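You operate a simulated robot arm through the tools that you are given. There is no shell and no other tool. Be economical: measure what you need, move in short steps, check, and stop when the job is done.

Carry out the task below with a simulated robot arm. There is one attempt and no reset: what you move stays moved.

TASK
Put the bolt-on transducer with the smallest size on its label from the top of the gauge bench and the aluminium gear in the teal crate.
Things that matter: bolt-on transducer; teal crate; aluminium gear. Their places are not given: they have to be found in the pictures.

It is judged by the outcome, as a careful person would: the job done as asked, and still so three seconds after it is handed in. It fails if anything else is knocked over, pushed out of place, dropped, spilled or broken.

THE ROBOT
A 7-joint arm with a two-finger parallel gripper, fixed in place. Base frame: the origin is at the foot of the arm, x ahead of it, y to its left, z up; the work surface is at about z = 0. Lengths are in m, angles in degrees, forces in N, time in s.
With the tool pointing down near the work surface it reaches from about 0.24 to 0.62 m from the base axis. Its first joint turns from -66.0 to 66.0 degrees. Payload 2.6 kg.
Tool frame: the origin (TCP) lies between the finger pads and is the grasp point; the fingertips stand 0.03 m ahead of it; z points along the fingers, y is the line along which they close. The gripper opens to 0.094 m. The fingers are 0.028 m wide and 0.01 m thick; the gripper's body (0.05 by 0.096 m) begins 0.055 m behind the TCP.
Orientation is that of the tool frame in the base frame, as a unit quaternion [x, y, z, w]. With the fingers straight down and closing along the base's y, the tool's x points along the base's -x, its y along +y and its z along -z.

THE INTERFACE
- The arm moves only by the tool move_arm. Its argument "moves" is text: rows parted by semicolons, each of 6 numbers parted by spaces: the shift along the tool's x, y, z in units of 200 mm (1.0 is 200 mm), then the turn, a rotation vector about the tool's x, y, z in units of 45 degrees (1.0 is 45 degrees). In form: tx ty tz wx wy wz; .... A call has 1 to 8 rows; each row is the pose to reach, as a shift and turn from the pose commanded when the call began, along the tool's axes at that moment. "gripper" is the gripper command, from -1 (shut) to 1 (fully open), values between in proportion, set as the call begins (left out, the last holds). A call with a number of a shift or a turn outside -1 to 1 is refused whole. A row lasts 0.2 s, in which the tool goes at most 0.05 m and 8.6 degrees; a call with a longer step from one row to the next is refused whole, and so is a gripper value outside its range. A pose out of reach is approached as far as the arm can. The call stops where the force on the tool passes 40 N (or 10 N more than at its start, if that is more) or the arm is blocked; 0.2 s more then pass. The fingers move at their own pace (about 0.072 m/s each) and stop on an object; they squeeze with about 37 N. The grip force told is the motor's: it shows also when the fingers shut on nothing. Time passes only in rows, and 0.2 s behind the last, so rows that repeat a pose let the fingers close. It gives the time, the measured TCP pose, the force on the tool (base axes), the opening and the grip force at its end, in the units of the frame above (readings bear some noise).
- Cameras (640 x 400 px; columns grow to the right, rows downward): "scene" is fixed at [0.0304, 0.4415, 0.5405]; the picture's right is [-0.74, -0.67, 0.00], its down [-0.52, 0.57, -0.64] and it looks along [0.43, -0.47, -0.77] (base axes); focal length 214 px, centre (320, 200). "wrist" rides on the gripper at [-0.037, 0, -0.058] in the tool frame; the picture's right is [0.00, -1.00, 0.00], its down [0.97, 0.00, -0.24] and it looks along [0.24, 0.00, 0.97] (tool axes); focal length 218 px, centre (320, 200).
- grab_frame(camera): a new picture of that camera. No time passes.
- probe_pixels(camera, pixels): there is no depth. For up to 12 entries [column, row, z] of the newest picture of that camera ("zoom" is the newest enlarged one), the place [x, y] in the base frame at which the ray of that pixel passes the height z, good to about 0.002 m. No time passes.
- zoom(camera, box): a new picture of the part [left, top, right, bottom] of that camera's present view, enlarged. No time passes.
- finish_job(): hands the job in; it is judged then, once.

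Work in short steps. Measure before you move; look again where a grasp or a placing could have gone wrong, and mend it. You have 60 turns and 30 pictures in all, the two below and enlarged ones among them. Open the gripper and draw the arm clear of the work before you hand the job in, unless the task says otherwise; then end with one line.

The tools are called after "Call:" by a JSON object that holds its "op" and its "data". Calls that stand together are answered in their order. move_arm: Moves the arm, as the interface text tells. Its arguments: {"type":"object","properties":{"moves":{"type":"string"},"gripper":{"type":"number"}},"required":["moves"]} The other tools are called the same way: grab_frame (camera) takes a picture; probe_pixels (camera, pixels) gives the place at which the rays of pixels pass given heights; zoom (camera, box) takes an enlarged picture of a part of a camera's view; finish_job () hands the job in.

At the start:

```text
t: 0.0
eef_pos: [0.3649, -0.0139, 0.3112]
orientation: [0.001, 1.0, 0.0, 0.0]
wrist_force: [-0.4, 0.2, 0.6]
opening: 0.0939
gripper_force: 0.0
```

scene: 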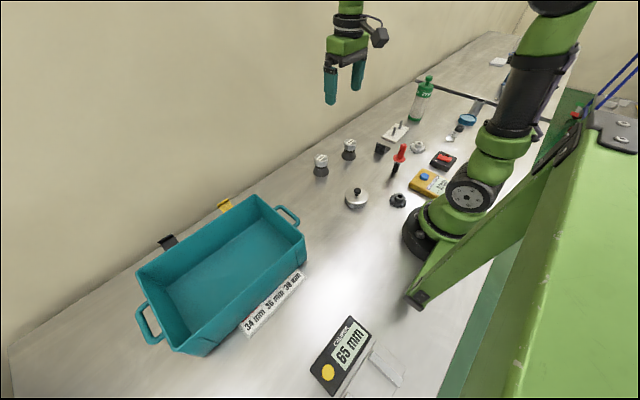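
wrist: 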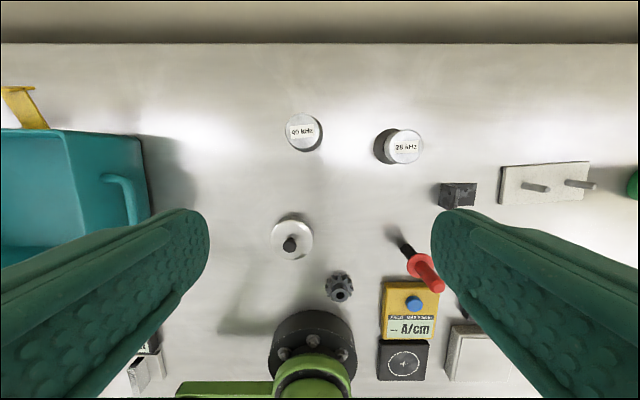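

I'll look closer at the labelled cylinders and the small parts.

Call:
{"op": "zoom", "data": {"camera": "scene", "box": [300, 60, 500, 220]}}

Call:
{"op": "zoom", "data": {"camera": "wrist", "box": [240, 90, 480, 240]}}

```text
2.50 times, centred on (400, 140) of scene
```

zoom: 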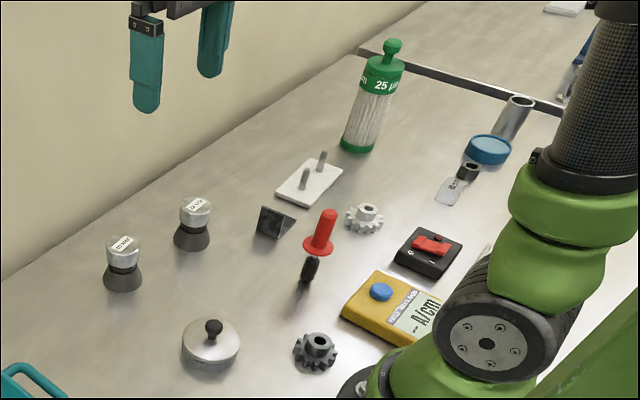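

```text
2.67 times, centred on (360, 165) of wrist
```

zoom: 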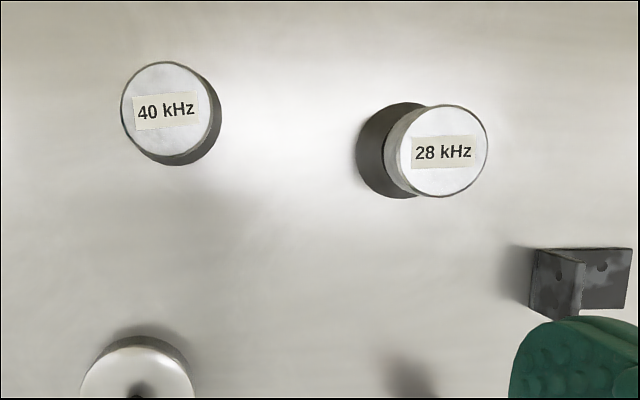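

The transducers read 40 and 28 kHz; the silvery gear stands at scene zoom (364,218), a dark one at (316,350). I'll probe their places.

Call:
{"op": "probe_pixels", "data": {"camera": "wrist", "pixels": [[405, 147, 0.05], [405, 147, 0.06], [405, 147, 0.07], [388, 147, 0.0], [302, 131, 0.06], [340, 285, 0.01], [146, 200, 0.1], [122, 178, 0.1]]}}

Call:
{"op": "zoom", "data": {"camera": "scene", "box": [300, 120, 440, 220]}}

Call:
{"op": "probe_pixels", "data": {"camera": "scene", "pixels": [[417.5, 147, 0.0], [417.5, 147, 0.01], [350, 143, 0.05], [350, 143, 0.06], [350, 143, 0.07], [348, 157, 0.0], [260, 196, 0.1], [305, 240, 0.1], [137, 272, 0.1], [175, 350, 0.0], [397, 200, 0.01], [305, 265, 0.0]]}}

```text
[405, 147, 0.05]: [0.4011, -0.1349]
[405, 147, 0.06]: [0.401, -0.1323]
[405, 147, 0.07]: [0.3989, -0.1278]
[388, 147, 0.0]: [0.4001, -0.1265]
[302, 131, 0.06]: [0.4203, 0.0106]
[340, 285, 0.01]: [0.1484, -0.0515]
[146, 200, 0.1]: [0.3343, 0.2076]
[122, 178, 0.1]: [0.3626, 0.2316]
```

```text
4.00 times, centred on (370, 170) of scene
```

zoom: 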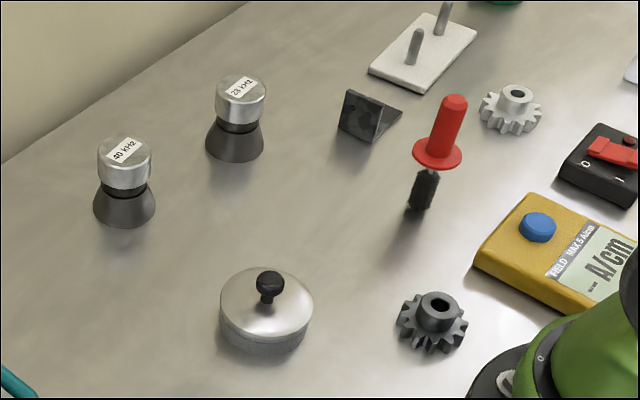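

```text
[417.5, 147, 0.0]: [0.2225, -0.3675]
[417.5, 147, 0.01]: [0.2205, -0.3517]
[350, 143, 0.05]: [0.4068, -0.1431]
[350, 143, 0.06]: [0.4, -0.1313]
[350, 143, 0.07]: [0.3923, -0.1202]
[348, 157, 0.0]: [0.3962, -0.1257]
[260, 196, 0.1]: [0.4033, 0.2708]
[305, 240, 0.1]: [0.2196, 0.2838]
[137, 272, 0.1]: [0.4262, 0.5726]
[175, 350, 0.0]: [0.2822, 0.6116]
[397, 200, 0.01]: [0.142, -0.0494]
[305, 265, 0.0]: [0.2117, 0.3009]
```

28 kHz transducer at about (0.400, -0.131), top near z 0.06; light gear near (0.22, -0.36). I'll go over the transducer and look.

Call:
{"op": "move_arm", "data": {"moves": "-0.06 -0.195 0 0 0 0; -0.12 -0.39 0 0 0 0; -0.175 -0.585 0 0 0 0; -0.175 -0.585 0.2 0 0 0; -0.175 -0.585 0.4 0 0 0; -0.175 -0.585 0.6 0 0 0; -0.175 -0.585 0.75 0 0 0; -0.175 -0.585 0.75 0 0 0", "gripper": 1}}

Call:
{"op": "grab_frame", "data": {"camera": "wrist"}}

Call:
{"op": "grab_frame", "data": {"camera": "scene"}}

```text
t: 1.8
eef_pos: [0.3995, -0.1301, 0.1628]
orientation: [0.0, 1.0, -0.001, 0.0]
wrist_force: [-0.1, 0.2, 0.3]
opening: 0.0941
gripper_force: 0.1
```

```text
24 pictures are left
```

wrist: 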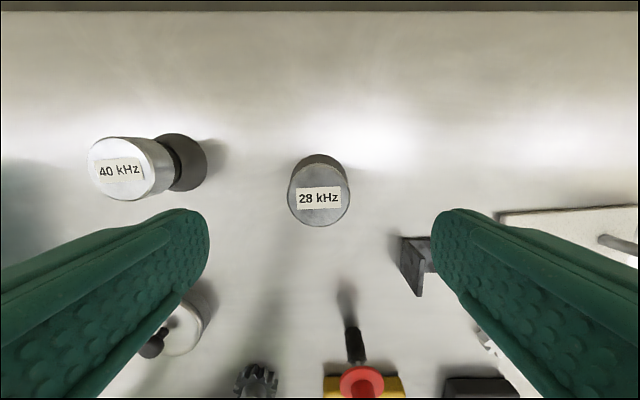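

```text
23 pictures are left
```

scene: 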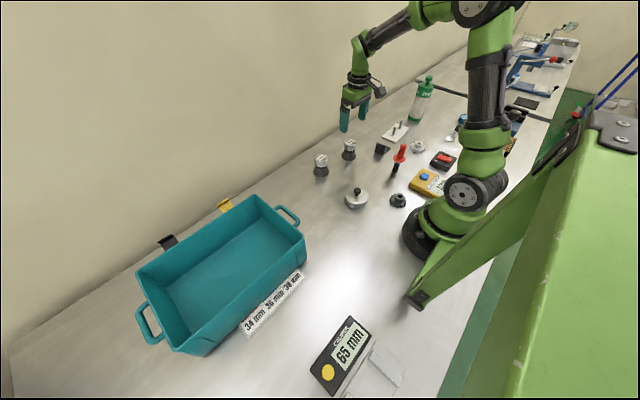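

Top at (319,195), the base's far edge at (320,155). I'll probe the head for centre and extents, and measure crate rim.

Call:
{"op": "probe_pixels", "data": {"camera": "wrist", "pixels": [[319, 195, 0.06], [319, 195, 0.07], [288, 195, 0.065], [350, 195, 0.065], [320, 155, 0.0], [347, 165, 0.0], [402, 240, 0.03], [415, 296, 0.0]]}}

Call:
{"op": "zoom", "data": {"camera": "scene", "box": [310, 80, 450, 180]}}

Call:
{"op": "probe_pixels", "data": {"camera": "scene", "pixels": [[257, 196, 0.08], [303, 241, 0.08], [172, 350, 0.08], [137, 272, 0.08], [257, 238, 0.01], [272, 252, 0.01], [198, 318, 0.01], [305, 265, 0.0], [189, 355, 0.0]]}}

```text
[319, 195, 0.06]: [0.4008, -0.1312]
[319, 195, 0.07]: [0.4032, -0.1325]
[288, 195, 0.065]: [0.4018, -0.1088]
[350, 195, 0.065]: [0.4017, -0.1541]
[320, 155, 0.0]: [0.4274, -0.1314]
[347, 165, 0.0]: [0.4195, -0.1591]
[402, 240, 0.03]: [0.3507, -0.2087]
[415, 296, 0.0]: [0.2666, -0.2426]
```

```text
4.00 times, centred on (380, 130) of scene
```

zoom: 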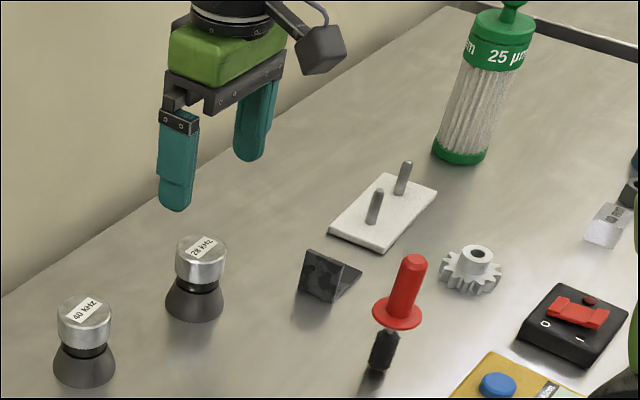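

```text
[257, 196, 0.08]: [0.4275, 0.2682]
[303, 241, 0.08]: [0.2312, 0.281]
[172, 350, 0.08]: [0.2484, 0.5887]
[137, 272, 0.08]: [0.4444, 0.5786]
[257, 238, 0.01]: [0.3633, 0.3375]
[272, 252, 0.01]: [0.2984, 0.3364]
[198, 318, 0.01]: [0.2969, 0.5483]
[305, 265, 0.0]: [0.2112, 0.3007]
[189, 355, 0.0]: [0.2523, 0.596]
```

Head centre (0.401,-0.1315), diameter 0.045. Descend to TCP z 0.057 and close.

Call:
{"op": "move_arm", "data": {"moves": "-0.008 -0.006 0.2 0 0 0; -0.008 -0.006 0.4 0 0 0; -0.008 -0.006 0.53 0 0 0; -0.008 -0.006 0.53 0 0 0"}}

Call:
{"op": "move_arm", "data": {"moves": "0 0 0 0 0 0; 0 0 0 0 0 0; 0 0 0 0 0 0; 0 0 0 0 0 0", "gripper": -1}}

Call:
{"op": "grab_frame", "data": {"camera": "wrist"}}

```text
t: 2.8
eef_pos: [0.3994, -0.1336, 0.0559]
orientation: [-0.001, 1.0, 0.0, 0.0]
wrist_force: [0.7, -0.1, -0.4]
opening: 0.0943
gripper_force: 0.1
```

```text
t: 3.8
eef_pos: [0.4007, -0.1317, 0.0558]
orientation: [-0.001, 1.0, 0.0, 0.0]
wrist_force: [-0.2, -0.1, -0.2]
opening: 0.0462
gripper_force: 37.0
```

```text
21 pictures are left
```

wrist: 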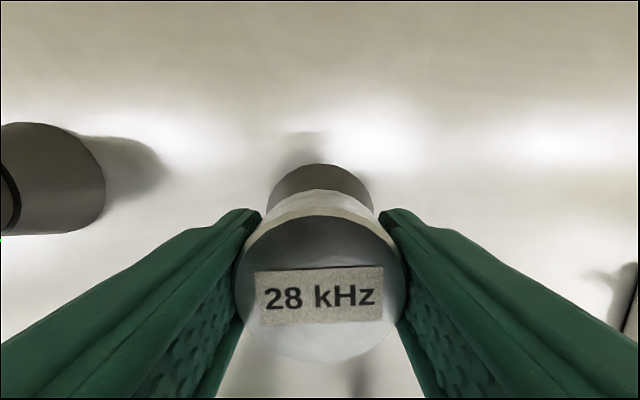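

Held (0.046 opening). Lift, then carry to the crate.

Call:
{"op": "move_arm", "data": {"moves": "0 0 -0.2 0 0 0; 0 0 -0.4 0 0 0; 0 0 -0.6 0 0 0; 0 0 -0.8 0 0 0; 0 0 -1 0 0 0; 0 0.2 -1 0 0 0; 0 0.4 -1 0 0 0; 0 0.6 -1 0 0 0"}}

Call:
{"op": "move_arm", "data": {"moves": "0.04 0.2 0 0 0 0; 0.08 0.4 0 0 0 0; 0.12 0.6 0 0 0 0; 0.16 0.8 0 0 0 0; 0.2 1 0 0 0 0; 0.2 1 0 0 0 0"}}

Call:
{"op": "move_arm", "data": {"moves": "0.02 0.2 0 0 0 0; 0.04 0.4 0 0 0 0; 0.06 0.6 0 0 0 0; 0.08 0.8 0 0 0 0; 0.1 1 0 0 0 0; 0.1 1 0 0 0 0"}}

Call:
{"op": "grab_frame", "data": {"camera": "scene"}}

Call:
{"op": "grab_frame", "data": {"camera": "wrist"}}

```text
t: 5.6
eef_pos: [0.3994, -0.0109, 0.254]
orientation: [0.0, 1.0, 0.0, 0.0]
wrist_force: [0.0, -0.7, -2.9]
opening: 0.046
gripper_force: 36.5
```

```text
t: 7.0
eef_pos: [0.3584, 0.1892, 0.2557]
orientation: [-0.001, 1.0, 0.0, 0.0]
wrist_force: [0.0, -0.3, -3.4]
opening: 0.0461
gripper_force: 36.7
```

```text
t: 8.4
eef_pos: [0.3398, 0.3911, 0.2499]
orientation: [0.0, 1.0, 0.001, 0.0]
wrist_force: [-0.3, 0.0, -3.0]
opening: 0.0464
gripper_force: 37.1
```

```text
20 pictures are left
```

scene: 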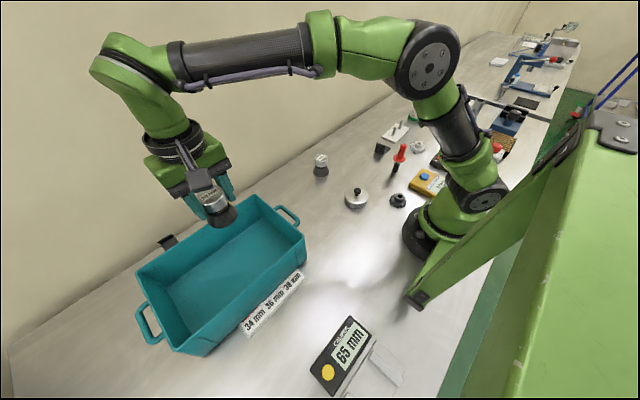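

```text
19 pictures are left
```

wrist: 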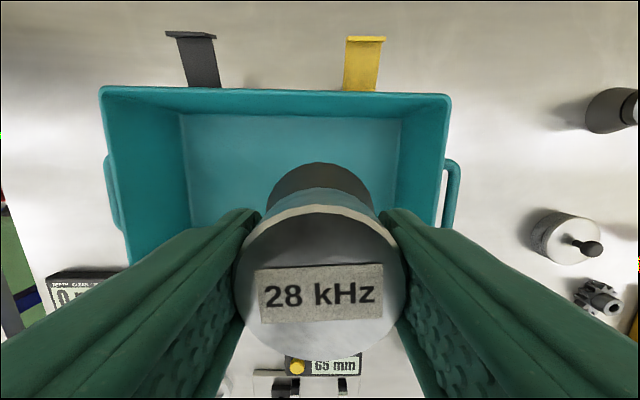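

Call:
{"op": "probe_pixels", "data": {"camera": "wrist", "pixels": [[182, 114, 0.01], [400, 118, 0.01], [101, 88, 0.1], [449, 95, 0.1], [192, 220, 0.01], [449, 95, 0.08]]}}

Call:
{"op": "probe_pixels", "data": {"camera": "scene", "pixels": [[257, 196, 0.1], [303, 241, 0.1], [172, 350, 0.1], [137, 272, 0.1], [165, 285, 0.01], [202, 320, 0.01], [272, 255, 0.01]]}}

```text
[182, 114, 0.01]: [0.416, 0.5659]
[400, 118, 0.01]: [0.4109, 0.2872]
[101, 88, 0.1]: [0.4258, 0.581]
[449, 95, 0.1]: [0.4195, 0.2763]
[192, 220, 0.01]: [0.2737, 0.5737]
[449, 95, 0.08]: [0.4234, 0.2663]
```

```text
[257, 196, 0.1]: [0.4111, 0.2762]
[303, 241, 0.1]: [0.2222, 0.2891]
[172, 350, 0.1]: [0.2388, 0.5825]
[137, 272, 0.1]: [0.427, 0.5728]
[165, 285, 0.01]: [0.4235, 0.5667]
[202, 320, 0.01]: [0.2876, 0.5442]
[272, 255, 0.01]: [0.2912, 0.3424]
```

Crate interior spans about x 0.25–0.41, y 0.29–0.56, rim ~0.10. Set the transducer at (0.33, 0.46).

Call:
{"op": "move_arm", "data": {"moves": "0.025 0.17 0 0 0 0; 0.05 0.345 0 0 0 0; 0.05 0.345 0.2 0 0 0; 0.05 0.345 0.4 0 0 0; 0.05 0.345 0.6 0 0 0; 0.05 0.345 0.8 0 0 0; 0.05 0.345 0.9 0 0 0; 0.05 0.345 0.9 0 0 0"}}

Call:
{"op": "move_arm", "data": {"moves": "0 0 0.015 0 0 0; 0 0 0.03 0 0 0; 0 0 0.03 0 0 0"}}

Call:
{"op": "grab_frame", "data": {"camera": "scene"}}

```text
t: 10.2
eef_pos: [0.3302, 0.457, 0.0747]
orientation: [0.0, 1.0, 0.001, 0.001]
wrist_force: [1.0, 0.6, -2.9]
opening: 0.0461
gripper_force: 37.3
```

```text
t: 11.0
eef_pos: [0.3305, 0.4565, 0.0686]
orientation: [0.0, 1.0, 0.0, 0.0]
wrist_force: [0.0, -0.9, -3.4]
opening: 0.046
gripper_force: 36.7
```

```text
18 pictures are left
```

scene: 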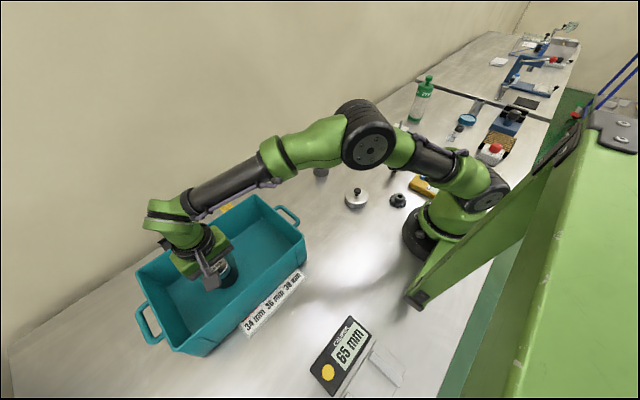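

Still about a centimetre off the floor at most; I'll lower in 2 mm steps watching the force.

Call:
{"op": "move_arm", "data": {"moves": "0 0 0.01 0 0 0; 0 0 0.02 0 0 0; 0 0 0.02 0 0 0"}}

Call:
{"op": "move_arm", "data": {"moves": "0 0 0.01 0 0 0; 0 0 0.02 0 0 0; 0 0 0.02 0 0 0"}}

```text
t: 11.8
eef_pos: [0.3295, 0.4557, 0.0651]
orientation: [0.0, 1.0, 0.0, 0.0]
wrist_force: [0.1, 0.6, -2.3]
opening: 0.0458
gripper_force: 37.0
```

```text
t: 12.6
eef_pos: [0.331, 0.4572, 0.0637]
orientation: [0.0, 1.0, 0.003, 0.002]
wrist_force: [3.1, -4.0, 28.2]
opening: 0.0465
gripper_force: 36.7
```

Contact (28 N). Release and rise straight up.

Call:
{"op": "move_arm", "data": {"moves": "0 0 -0.01 0 0 0; 0 0 -0.01 0 0 0; 0 0 -0.01 0 0 0; 0 0 -0.01 0 0 0", "gripper": 1}}

Call:
{"op": "move_arm", "data": {"moves": "0 0 -0.1 0 0 0; 0 0 -0.3 0 0 0; 0 0 -0.5 0 0 0; 0 0 -0.7 0 0 0; 0 0 -0.9 0 0 0; 0 0 -1 0 0 0; 0 0 -1 0 0 0"}}

Call:
{"op": "grab_frame", "data": {"camera": "wrist"}}

```text
t: 13.6
eef_pos: [0.3298, 0.456, 0.0635]
orientation: [0.0, 1.0, -0.001, 0.001]
wrist_force: [0.7, 0.0, 0.0]
opening: 0.0941
gripper_force: 0.1
```

```text
t: 15.2
eef_pos: [0.3297, 0.4559, 0.2604]
orientation: [0.0, 1.0, 0.0, 0.0]
wrist_force: [0.2, -0.7, 0.3]
opening: 0.0942
gripper_force: 0.0
```

```text
17 pictures are left
```

wrist: 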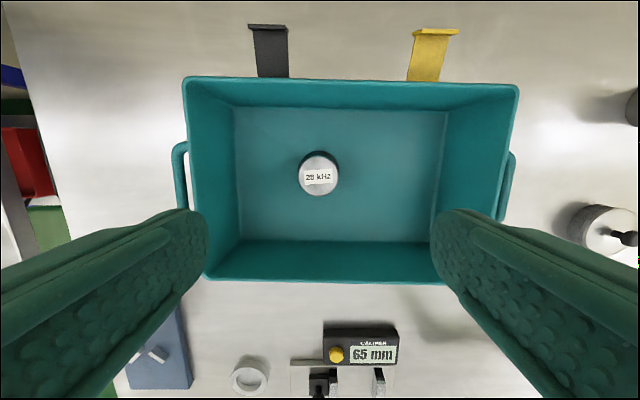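

The transducer stands in the crate. Now travel back towards the gear near (0.22,-0.36).

Call:
{"op": "move_arm", "data": {"moves": "-0.03 -0.2 0 0 0 0; -0.06 -0.4 0 0 0 0; -0.09 -0.6 0 0 0 0; -0.12 -0.8 0 0 0 0; -0.15 -1 0 0 0 0; -0.15 -1 0 0 0 0"}}

Call:
{"op": "move_arm", "data": {"moves": "0 -0.2 0 0 0 0; 0 -0.4 0 0 0 0; 0 -0.6 0 0 0 0; 0 -0.8 0 0 0 0; 0 -1 0 0 0 0; 0 -1 0 0 0 0"}}

Call:
{"op": "move_arm", "data": {"moves": "0.08 -0.2 0 0 0 0; 0.16 -0.4 0 0 0 0; 0.24 -0.6 0 0 0 0; 0.32 -0.8 0 0 0 0; 0.4 -1 0 0 0 0; 0.4 -1 0 0 0 0"}}

Call:
{"op": "grab_frame", "data": {"camera": "wrist"}}

Call:
{"op": "zoom", "data": {"camera": "scene", "box": [360, 80, 500, 180]}}

```text
t: 16.6
eef_pos: [0.3623, 0.2596, 0.2642]
orientation: [-0.001, 1.0, -0.001, 0.0]
wrist_force: [-0.3, 0.7, 0.1]
opening: 0.0941
gripper_force: 0.0
```

```text
t: 18.0
eef_pos: [0.3632, 0.0574, 0.2664]
orientation: [0.0, 1.0, 0.0, 0.0]
wrist_force: [-0.5, -0.3, 0.2]
opening: 0.0942
gripper_force: 0.0
```

```text
t: 19.4
eef_pos: [0.2821, -0.1434, 0.2632]
orientation: [0.001, 1.0, 0.0, 0.0]
wrist_force: [0.0, -0.1, -0.1]
opening: 0.0938
gripper_force: 0.1
```

```text
16 pictures are left
```

wrist: 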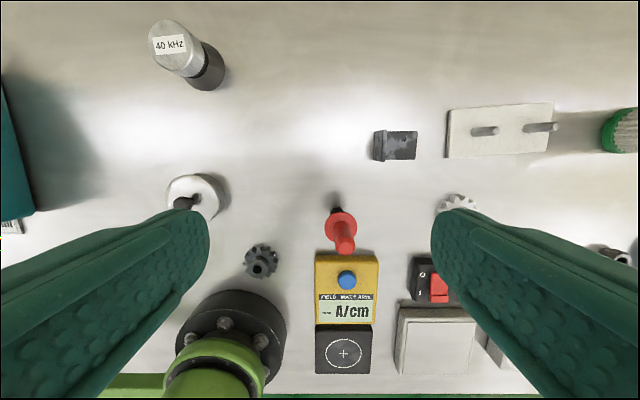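

```text
4.00 times, centred on (430, 130) of scene
```

zoom: 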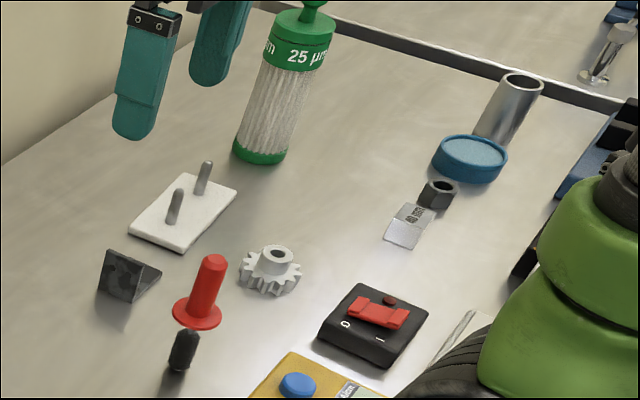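

Gear partly visible at wrist (458,203). Probe it in both pictures.

Call:
{"op": "probe_pixels", "data": {"camera": "wrist", "pixels": [[458, 205, 0.01], [340, 230, 0.09], [338, 205, 0.0], [412, 280, 0.03], [447, 158, 0.01], [552, 155, 0.01]]}}

Call:
{"op": "probe_pixels", "data": {"camera": "zoom", "pixels": [[269, 278, 0.0], [269, 278, 0.01], [276, 252, 0.02], [276, 252, 0.03], [182, 365, 0.0], [212, 262, 0.08]]}}

```text
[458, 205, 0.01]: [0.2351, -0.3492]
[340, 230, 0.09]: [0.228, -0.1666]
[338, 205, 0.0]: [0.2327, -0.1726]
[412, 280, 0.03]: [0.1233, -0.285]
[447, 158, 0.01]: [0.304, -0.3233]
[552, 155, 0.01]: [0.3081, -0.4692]
```

```text
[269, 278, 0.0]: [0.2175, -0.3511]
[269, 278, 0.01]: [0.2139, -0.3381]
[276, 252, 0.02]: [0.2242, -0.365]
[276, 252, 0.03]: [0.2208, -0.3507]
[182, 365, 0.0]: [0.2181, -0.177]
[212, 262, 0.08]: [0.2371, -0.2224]
```

Call:
{"op": "move_arm", "data": {"moves": "0.057 -0.2 0 0 0 0; 0.114 -0.4 0 0 0 0; 0.171 -0.6 0 0 0 0; 0.228 -0.8 0 0 0 0; 0.285 -1 0 0 0 0; 0.285 -1 0.2 0 0 0; 0.285 -1 0.3 0 0 0; 0.285 -1 0.3 0 0 0"}}

Call:
{"op": "grab_frame", "data": {"camera": "wrist"}}

```text
t: 21.2
eef_pos: [0.2225, -0.342, 0.2008]
orientation: [0.0, 1.0, -0.001, 0.0]
wrist_force: [0.3, 0.4, 0.0]
opening: 0.0942
gripper_force: 0.0
```

```text
14 pictures are left
```

wrist: 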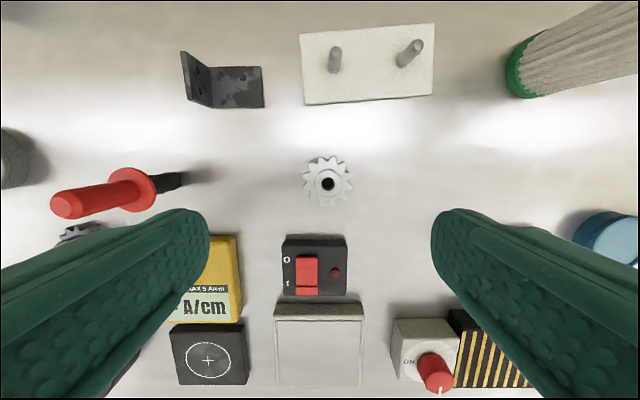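

Call:
{"op": "zoom", "data": {"camera": "wrist", "box": [270, 135, 390, 235]}}

Call:
{"op": "probe_pixels", "data": {"camera": "wrist", "pixels": [[327, 181, 0.01], [328, 184, 0.025], [302, 181, 0.01], [353, 181, 0.01], [327, 156, 0.01], [327, 206, 0.01], [282, 234, 0.03], [165, 182, 0.03], [208, 235, 0.02]]}}

```text
4.00 times, centred on (330, 185) of wrist
```

zoom: 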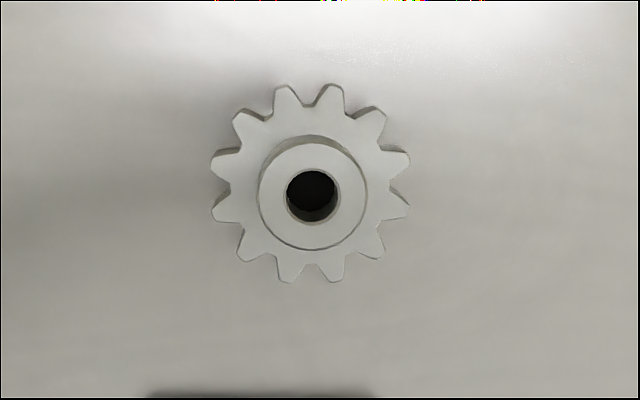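

```text
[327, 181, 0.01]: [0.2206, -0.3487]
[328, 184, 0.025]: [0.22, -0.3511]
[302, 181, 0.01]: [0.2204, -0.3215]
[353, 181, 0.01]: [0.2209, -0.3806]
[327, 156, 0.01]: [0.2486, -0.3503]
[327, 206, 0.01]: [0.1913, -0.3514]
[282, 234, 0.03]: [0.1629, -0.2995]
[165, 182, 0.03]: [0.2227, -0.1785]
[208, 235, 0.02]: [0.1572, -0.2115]
```

Gear centre (0.2205,-0.350), diameter ~0.056, tooth pairs face both fingers. Descend to TCP z≈0.036 and close.

Call:
{"op": "move_arm", "data": {"moves": "0.01 -0.04 0.2 0 0 0; 0.01 -0.04 0.4 0 0 0; 0.01 -0.04 0.6 0 0 0; 0.01 -0.04 0.75 0 0 0; 0.01 -0.04 0.82 0 0 0; 0.01 -0.04 0.82 0 0 0"}}

Call:
{"op": "grab_frame", "data": {"camera": "scene"}}

Call:
{"op": "move_arm", "data": {"moves": "0 0 0 0 0 0; 0 0 0 0 0 0; 0 0 0 0 0 0; 0 0 0 0 0 0", "gripper": -1}}

Call:
{"op": "grab_frame", "data": {"camera": "wrist"}}

```text
t: 22.6
eef_pos: [0.2216, -0.3508, 0.0377]
orientation: [0.0, 1.0, 0.0, -0.001]
wrist_force: [0.5, -0.8, -0.4]
opening: 0.094
gripper_force: 0.1
```

```text
12 pictures are left
```

scene: 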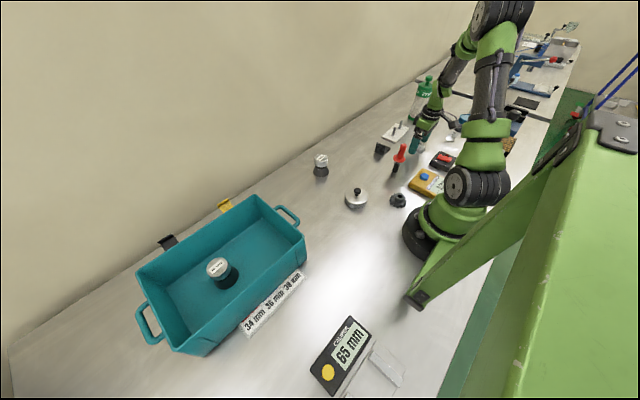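

```text
t: 23.6
eef_pos: [0.2221, -0.35, 0.0395]
orientation: [0.001, 1.0, 0.0, 0.0]
wrist_force: [0.1, -0.4, 0.1]
opening: 0.0553
gripper_force: 37.1
```

```text
11 pictures are left
```

wrist: 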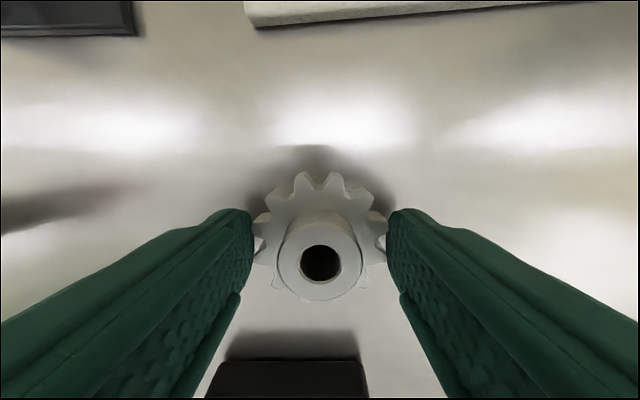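

Gripped at 0.055 across the teeth. Lift and check.

Call:
{"op": "move_arm", "data": {"moves": "0 0 -0.1 0 0 0; 0 0 -0.3 0 0 0; 0 0 -0.5 0 0 0; 0 0 -0.7 0 0 0; 0 0 -0.9 0 0 0; 0 0 -1 0 0 0; 0 0 -1 0 0 0"}}

Call:
{"op": "grab_frame", "data": {"camera": "wrist"}}

```text
t: 25.2
eef_pos: [0.2196, -0.3515, 0.2375]
orientation: [0.0, 1.0, 0.001, 0.0]
wrist_force: [0.4, 0.6, -0.3]
opening: 0.0551
gripper_force: 37.1
```

```text
10 pictures are left
```

wrist: 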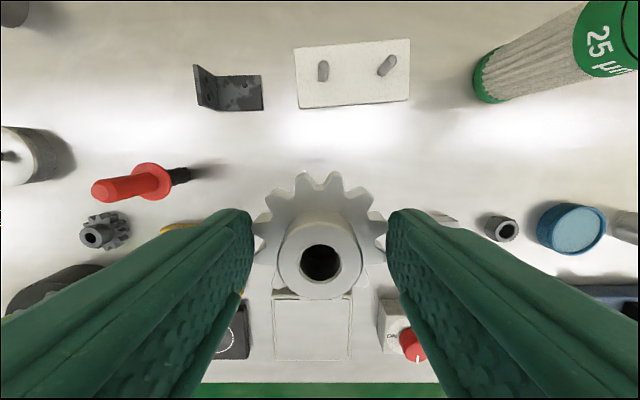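

Gear held. Carry it to the crate.

Call:
{"op": "move_arm", "data": {"moves": "-0.09 0.2 0 0 0 0; -0.18 0.4 0 0 0 0; -0.27 0.6 0 0 0 0; -0.36 0.8 0 0 0 0; -0.45 1 0 0 0 0; -0.45 1 0 0 0 0"}}

Call:
{"op": "move_arm", "data": {"moves": "-0.05 0.2 0 0 0 0; -0.1 0.4 0 0 0 0; -0.15 0.6 0 0 0 0; -0.2 0.8 0 0 0 0; -0.25 1 0 0 0 0; -0.25 1 0 0 0 0"}}

Call:
{"op": "move_arm", "data": {"moves": "0.03 0.2 0 0 0 0; 0.06 0.4 0 0 0 0; 0.09 0.6 0 0 0 0; 0.12 0.8 0 0 0 0; 0.15 1 0 0 0 0; 0.15 1 0 0 0 0"}}

Call:
{"op": "grab_frame", "data": {"camera": "wrist"}}

```text
t: 26.6
eef_pos: [0.3133, -0.1499, 0.2407]
orientation: [0.001, 1.0, 0.0, 0.0]
wrist_force: [0.2, -0.3, -0.5]
opening: 0.0551
gripper_force: 36.9
```

```text
t: 28.0
eef_pos: [0.3616, 0.0522, 0.2358]
orientation: [0.0, 1.0, 0.0, 0.0]
wrist_force: [0.0, -0.7, -0.8]
opening: 0.0551
gripper_force: 36.5
```

```text
t: 29.4
eef_pos: [0.3316, 0.2509, 0.2399]
orientation: [0.0, 1.0, 0.0, -0.001]
wrist_force: [0.3, 0.1, -0.3]
opening: 0.0553
gripper_force: 37.0
```

```text
9 pictures are left
```

wrist: 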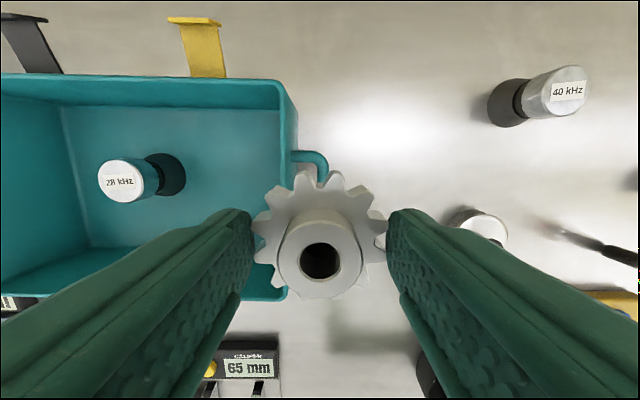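

Move to (0.331,0.362) and lower towards the crate floor.

Call:
{"op": "move_arm", "data": {"moves": "0 0.2 0 0 0 0; 0 0.4 0 0 0 0; 0 0.555 0 0 0 0; 0 0.555 0.2 0 0 0; 0 0.555 0.4 0 0 0; 0 0.555 0.6 0 0 0; 0 0.555 0.75 0 0 0; 0 0.555 0.75 0 0 0"}}

Call:
{"op": "grab_frame", "data": {"camera": "wrist"}}

```text
t: 31.2
eef_pos: [0.3299, 0.3631, 0.0912]
orientation: [0.0, 1.0, 0.0, 0.001]
wrist_force: [-1.1, 0.1, -1.9]
opening: 0.0552
gripper_force: 37.0
```

```text
8 pictures are left
```

wrist: 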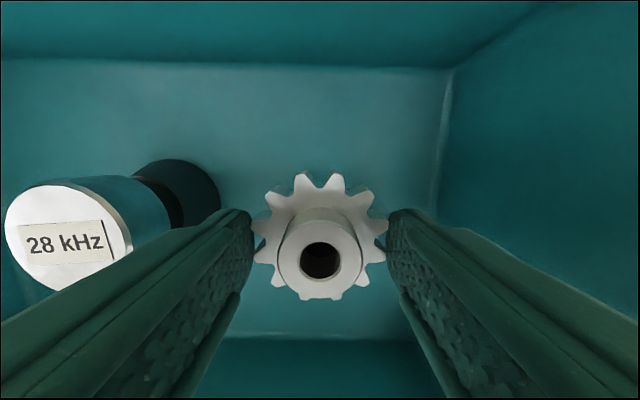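

Clear of the transducer and walls. Lower gently in two calls.

Call:
{"op": "move_arm", "data": {"moves": "0 0 0.1 0 0 0; 0 0 0.17 0 0 0; 0 0 0.19 0 0 0; 0 0 0.19 0 0 0"}}

Call:
{"op": "move_arm", "data": {"moves": "0 0 0.01 0 0 0; 0 0 0.02 0 0 0; 0 0 0.02 0 0 0"}}

```text
t: 32.2
eef_pos: [0.3315, 0.3619, 0.0518]
orientation: [0.0, 1.0, 0.0, 0.0]
wrist_force: [0.8, 0.1, -0.9]
opening: 0.0549
gripper_force: 37.1
```

```text
t: 33.0
eef_pos: [0.3319, 0.3613, 0.0477]
orientation: [0.0, 1.0, 0.0, 0.0]
wrist_force: [0.4, -0.9, 1.0]
opening: 0.0553
gripper_force: 37.1
```

Call:
{"op": "move_arm", "data": {"moves": "0 0 0.01 0 0 0; 0 0 0.01 0 0 0"}}

```text
t: 33.6
eef_pos: [0.3321, 0.3615, 0.0474]
orientation: [0.0, 1.0, 0.001, 0.001]
wrist_force: [-4.4, -4.3, 20.8]
opening: 0.0552
gripper_force: 37.1
```

Contact with the floor. Open partly and rise.

Call:
{"op": "move_arm", "data": {"moves": "0 0 -0.005 0 0 0; 0 0 -0.005 0 0 0; 0 0 -0.005 0 0 0", "gripper": 0.5}}

Call:
{"op": "move_arm", "data": {"moves": "0 0 -0.1 0 0 0; 0 0 -0.3 0 0 0; 0 0 -0.5 0 0 0; 0 0 -0.7 0 0 0; 0 0 -0.9 0 0 0; 0 0 -1 0 0 0; 0 0 -1 0 0 0"}}

Call:
{"op": "move_arm", "data": {"moves": "-0.03 -0.2 0 0 0 0; -0.06 -0.4 0 0 0 0; -0.09 -0.6 0 0 0 0; -0.12 -0.8 0 0 0 0; -0.15 -1 0 0 0 0; -0.15 -1 0 0 0 0", "gripper": 1}}

Call:
{"op": "move_arm", "data": {"moves": "0 -0.2 -0.05 0 0 0; 0 -0.4 -0.1 0 0 0; 0 -0.6 -0.2 0 0 0; 0 -0.8 -0.3 0 0 0; 0 -0.8 -0.3 0 0 0"}}

Call:
{"op": "grab_frame", "data": {"camera": "scene"}}

```text
t: 34.4
eef_pos: [0.3315, 0.3605, 0.0458]
orientation: [0.001, 1.0, 0.0, 0.0]
wrist_force: [0.0, -0.4, 0.8]
opening: 0.0705
gripper_force: 0.1
```

```text
t: 36.0
eef_pos: [0.3316, 0.3623, 0.2485]
orientation: [0.0, 1.0, 0.0, 0.0]
wrist_force: [-0.2, -0.2, 0.2]
opening: 0.0707
gripper_force: 0.1
```

```text
t: 37.4
eef_pos: [0.3629, 0.1632, 0.2491]
orientation: [-0.001, 1.0, 0.0, 0.0]
wrist_force: [-0.8, 0.9, 0.0]
opening: 0.0942
gripper_force: 0.0
```

```text
t: 38.6
eef_pos: [0.3616, 0.0022, 0.3105]
orientation: [0.0, 1.0, 0.0, 0.0]
wrist_force: [0.2, -0.6, -0.4]
opening: 0.094
gripper_force: 0.1
```

```text
7 pictures are left
```

scene: 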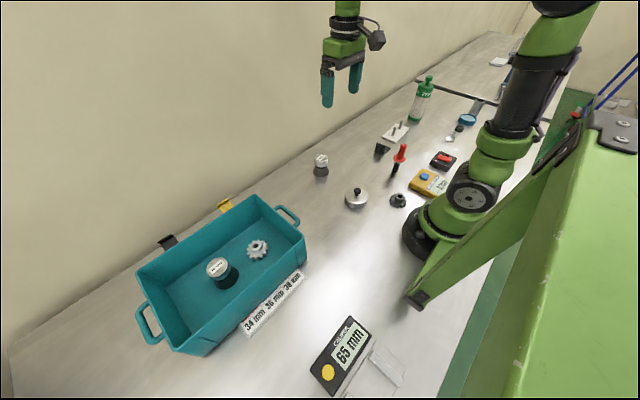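

Both items rest in the crate, everything else is in place, and the arm is clear.

Call:
{"op": "finish_job", "data": {}}

```text
The job is handed in.
```

The 28 kHz transducer (the smallest label I could see) and the aluminium gear are both in the teal crate, nothing else was disturbed, and the job is handed in.
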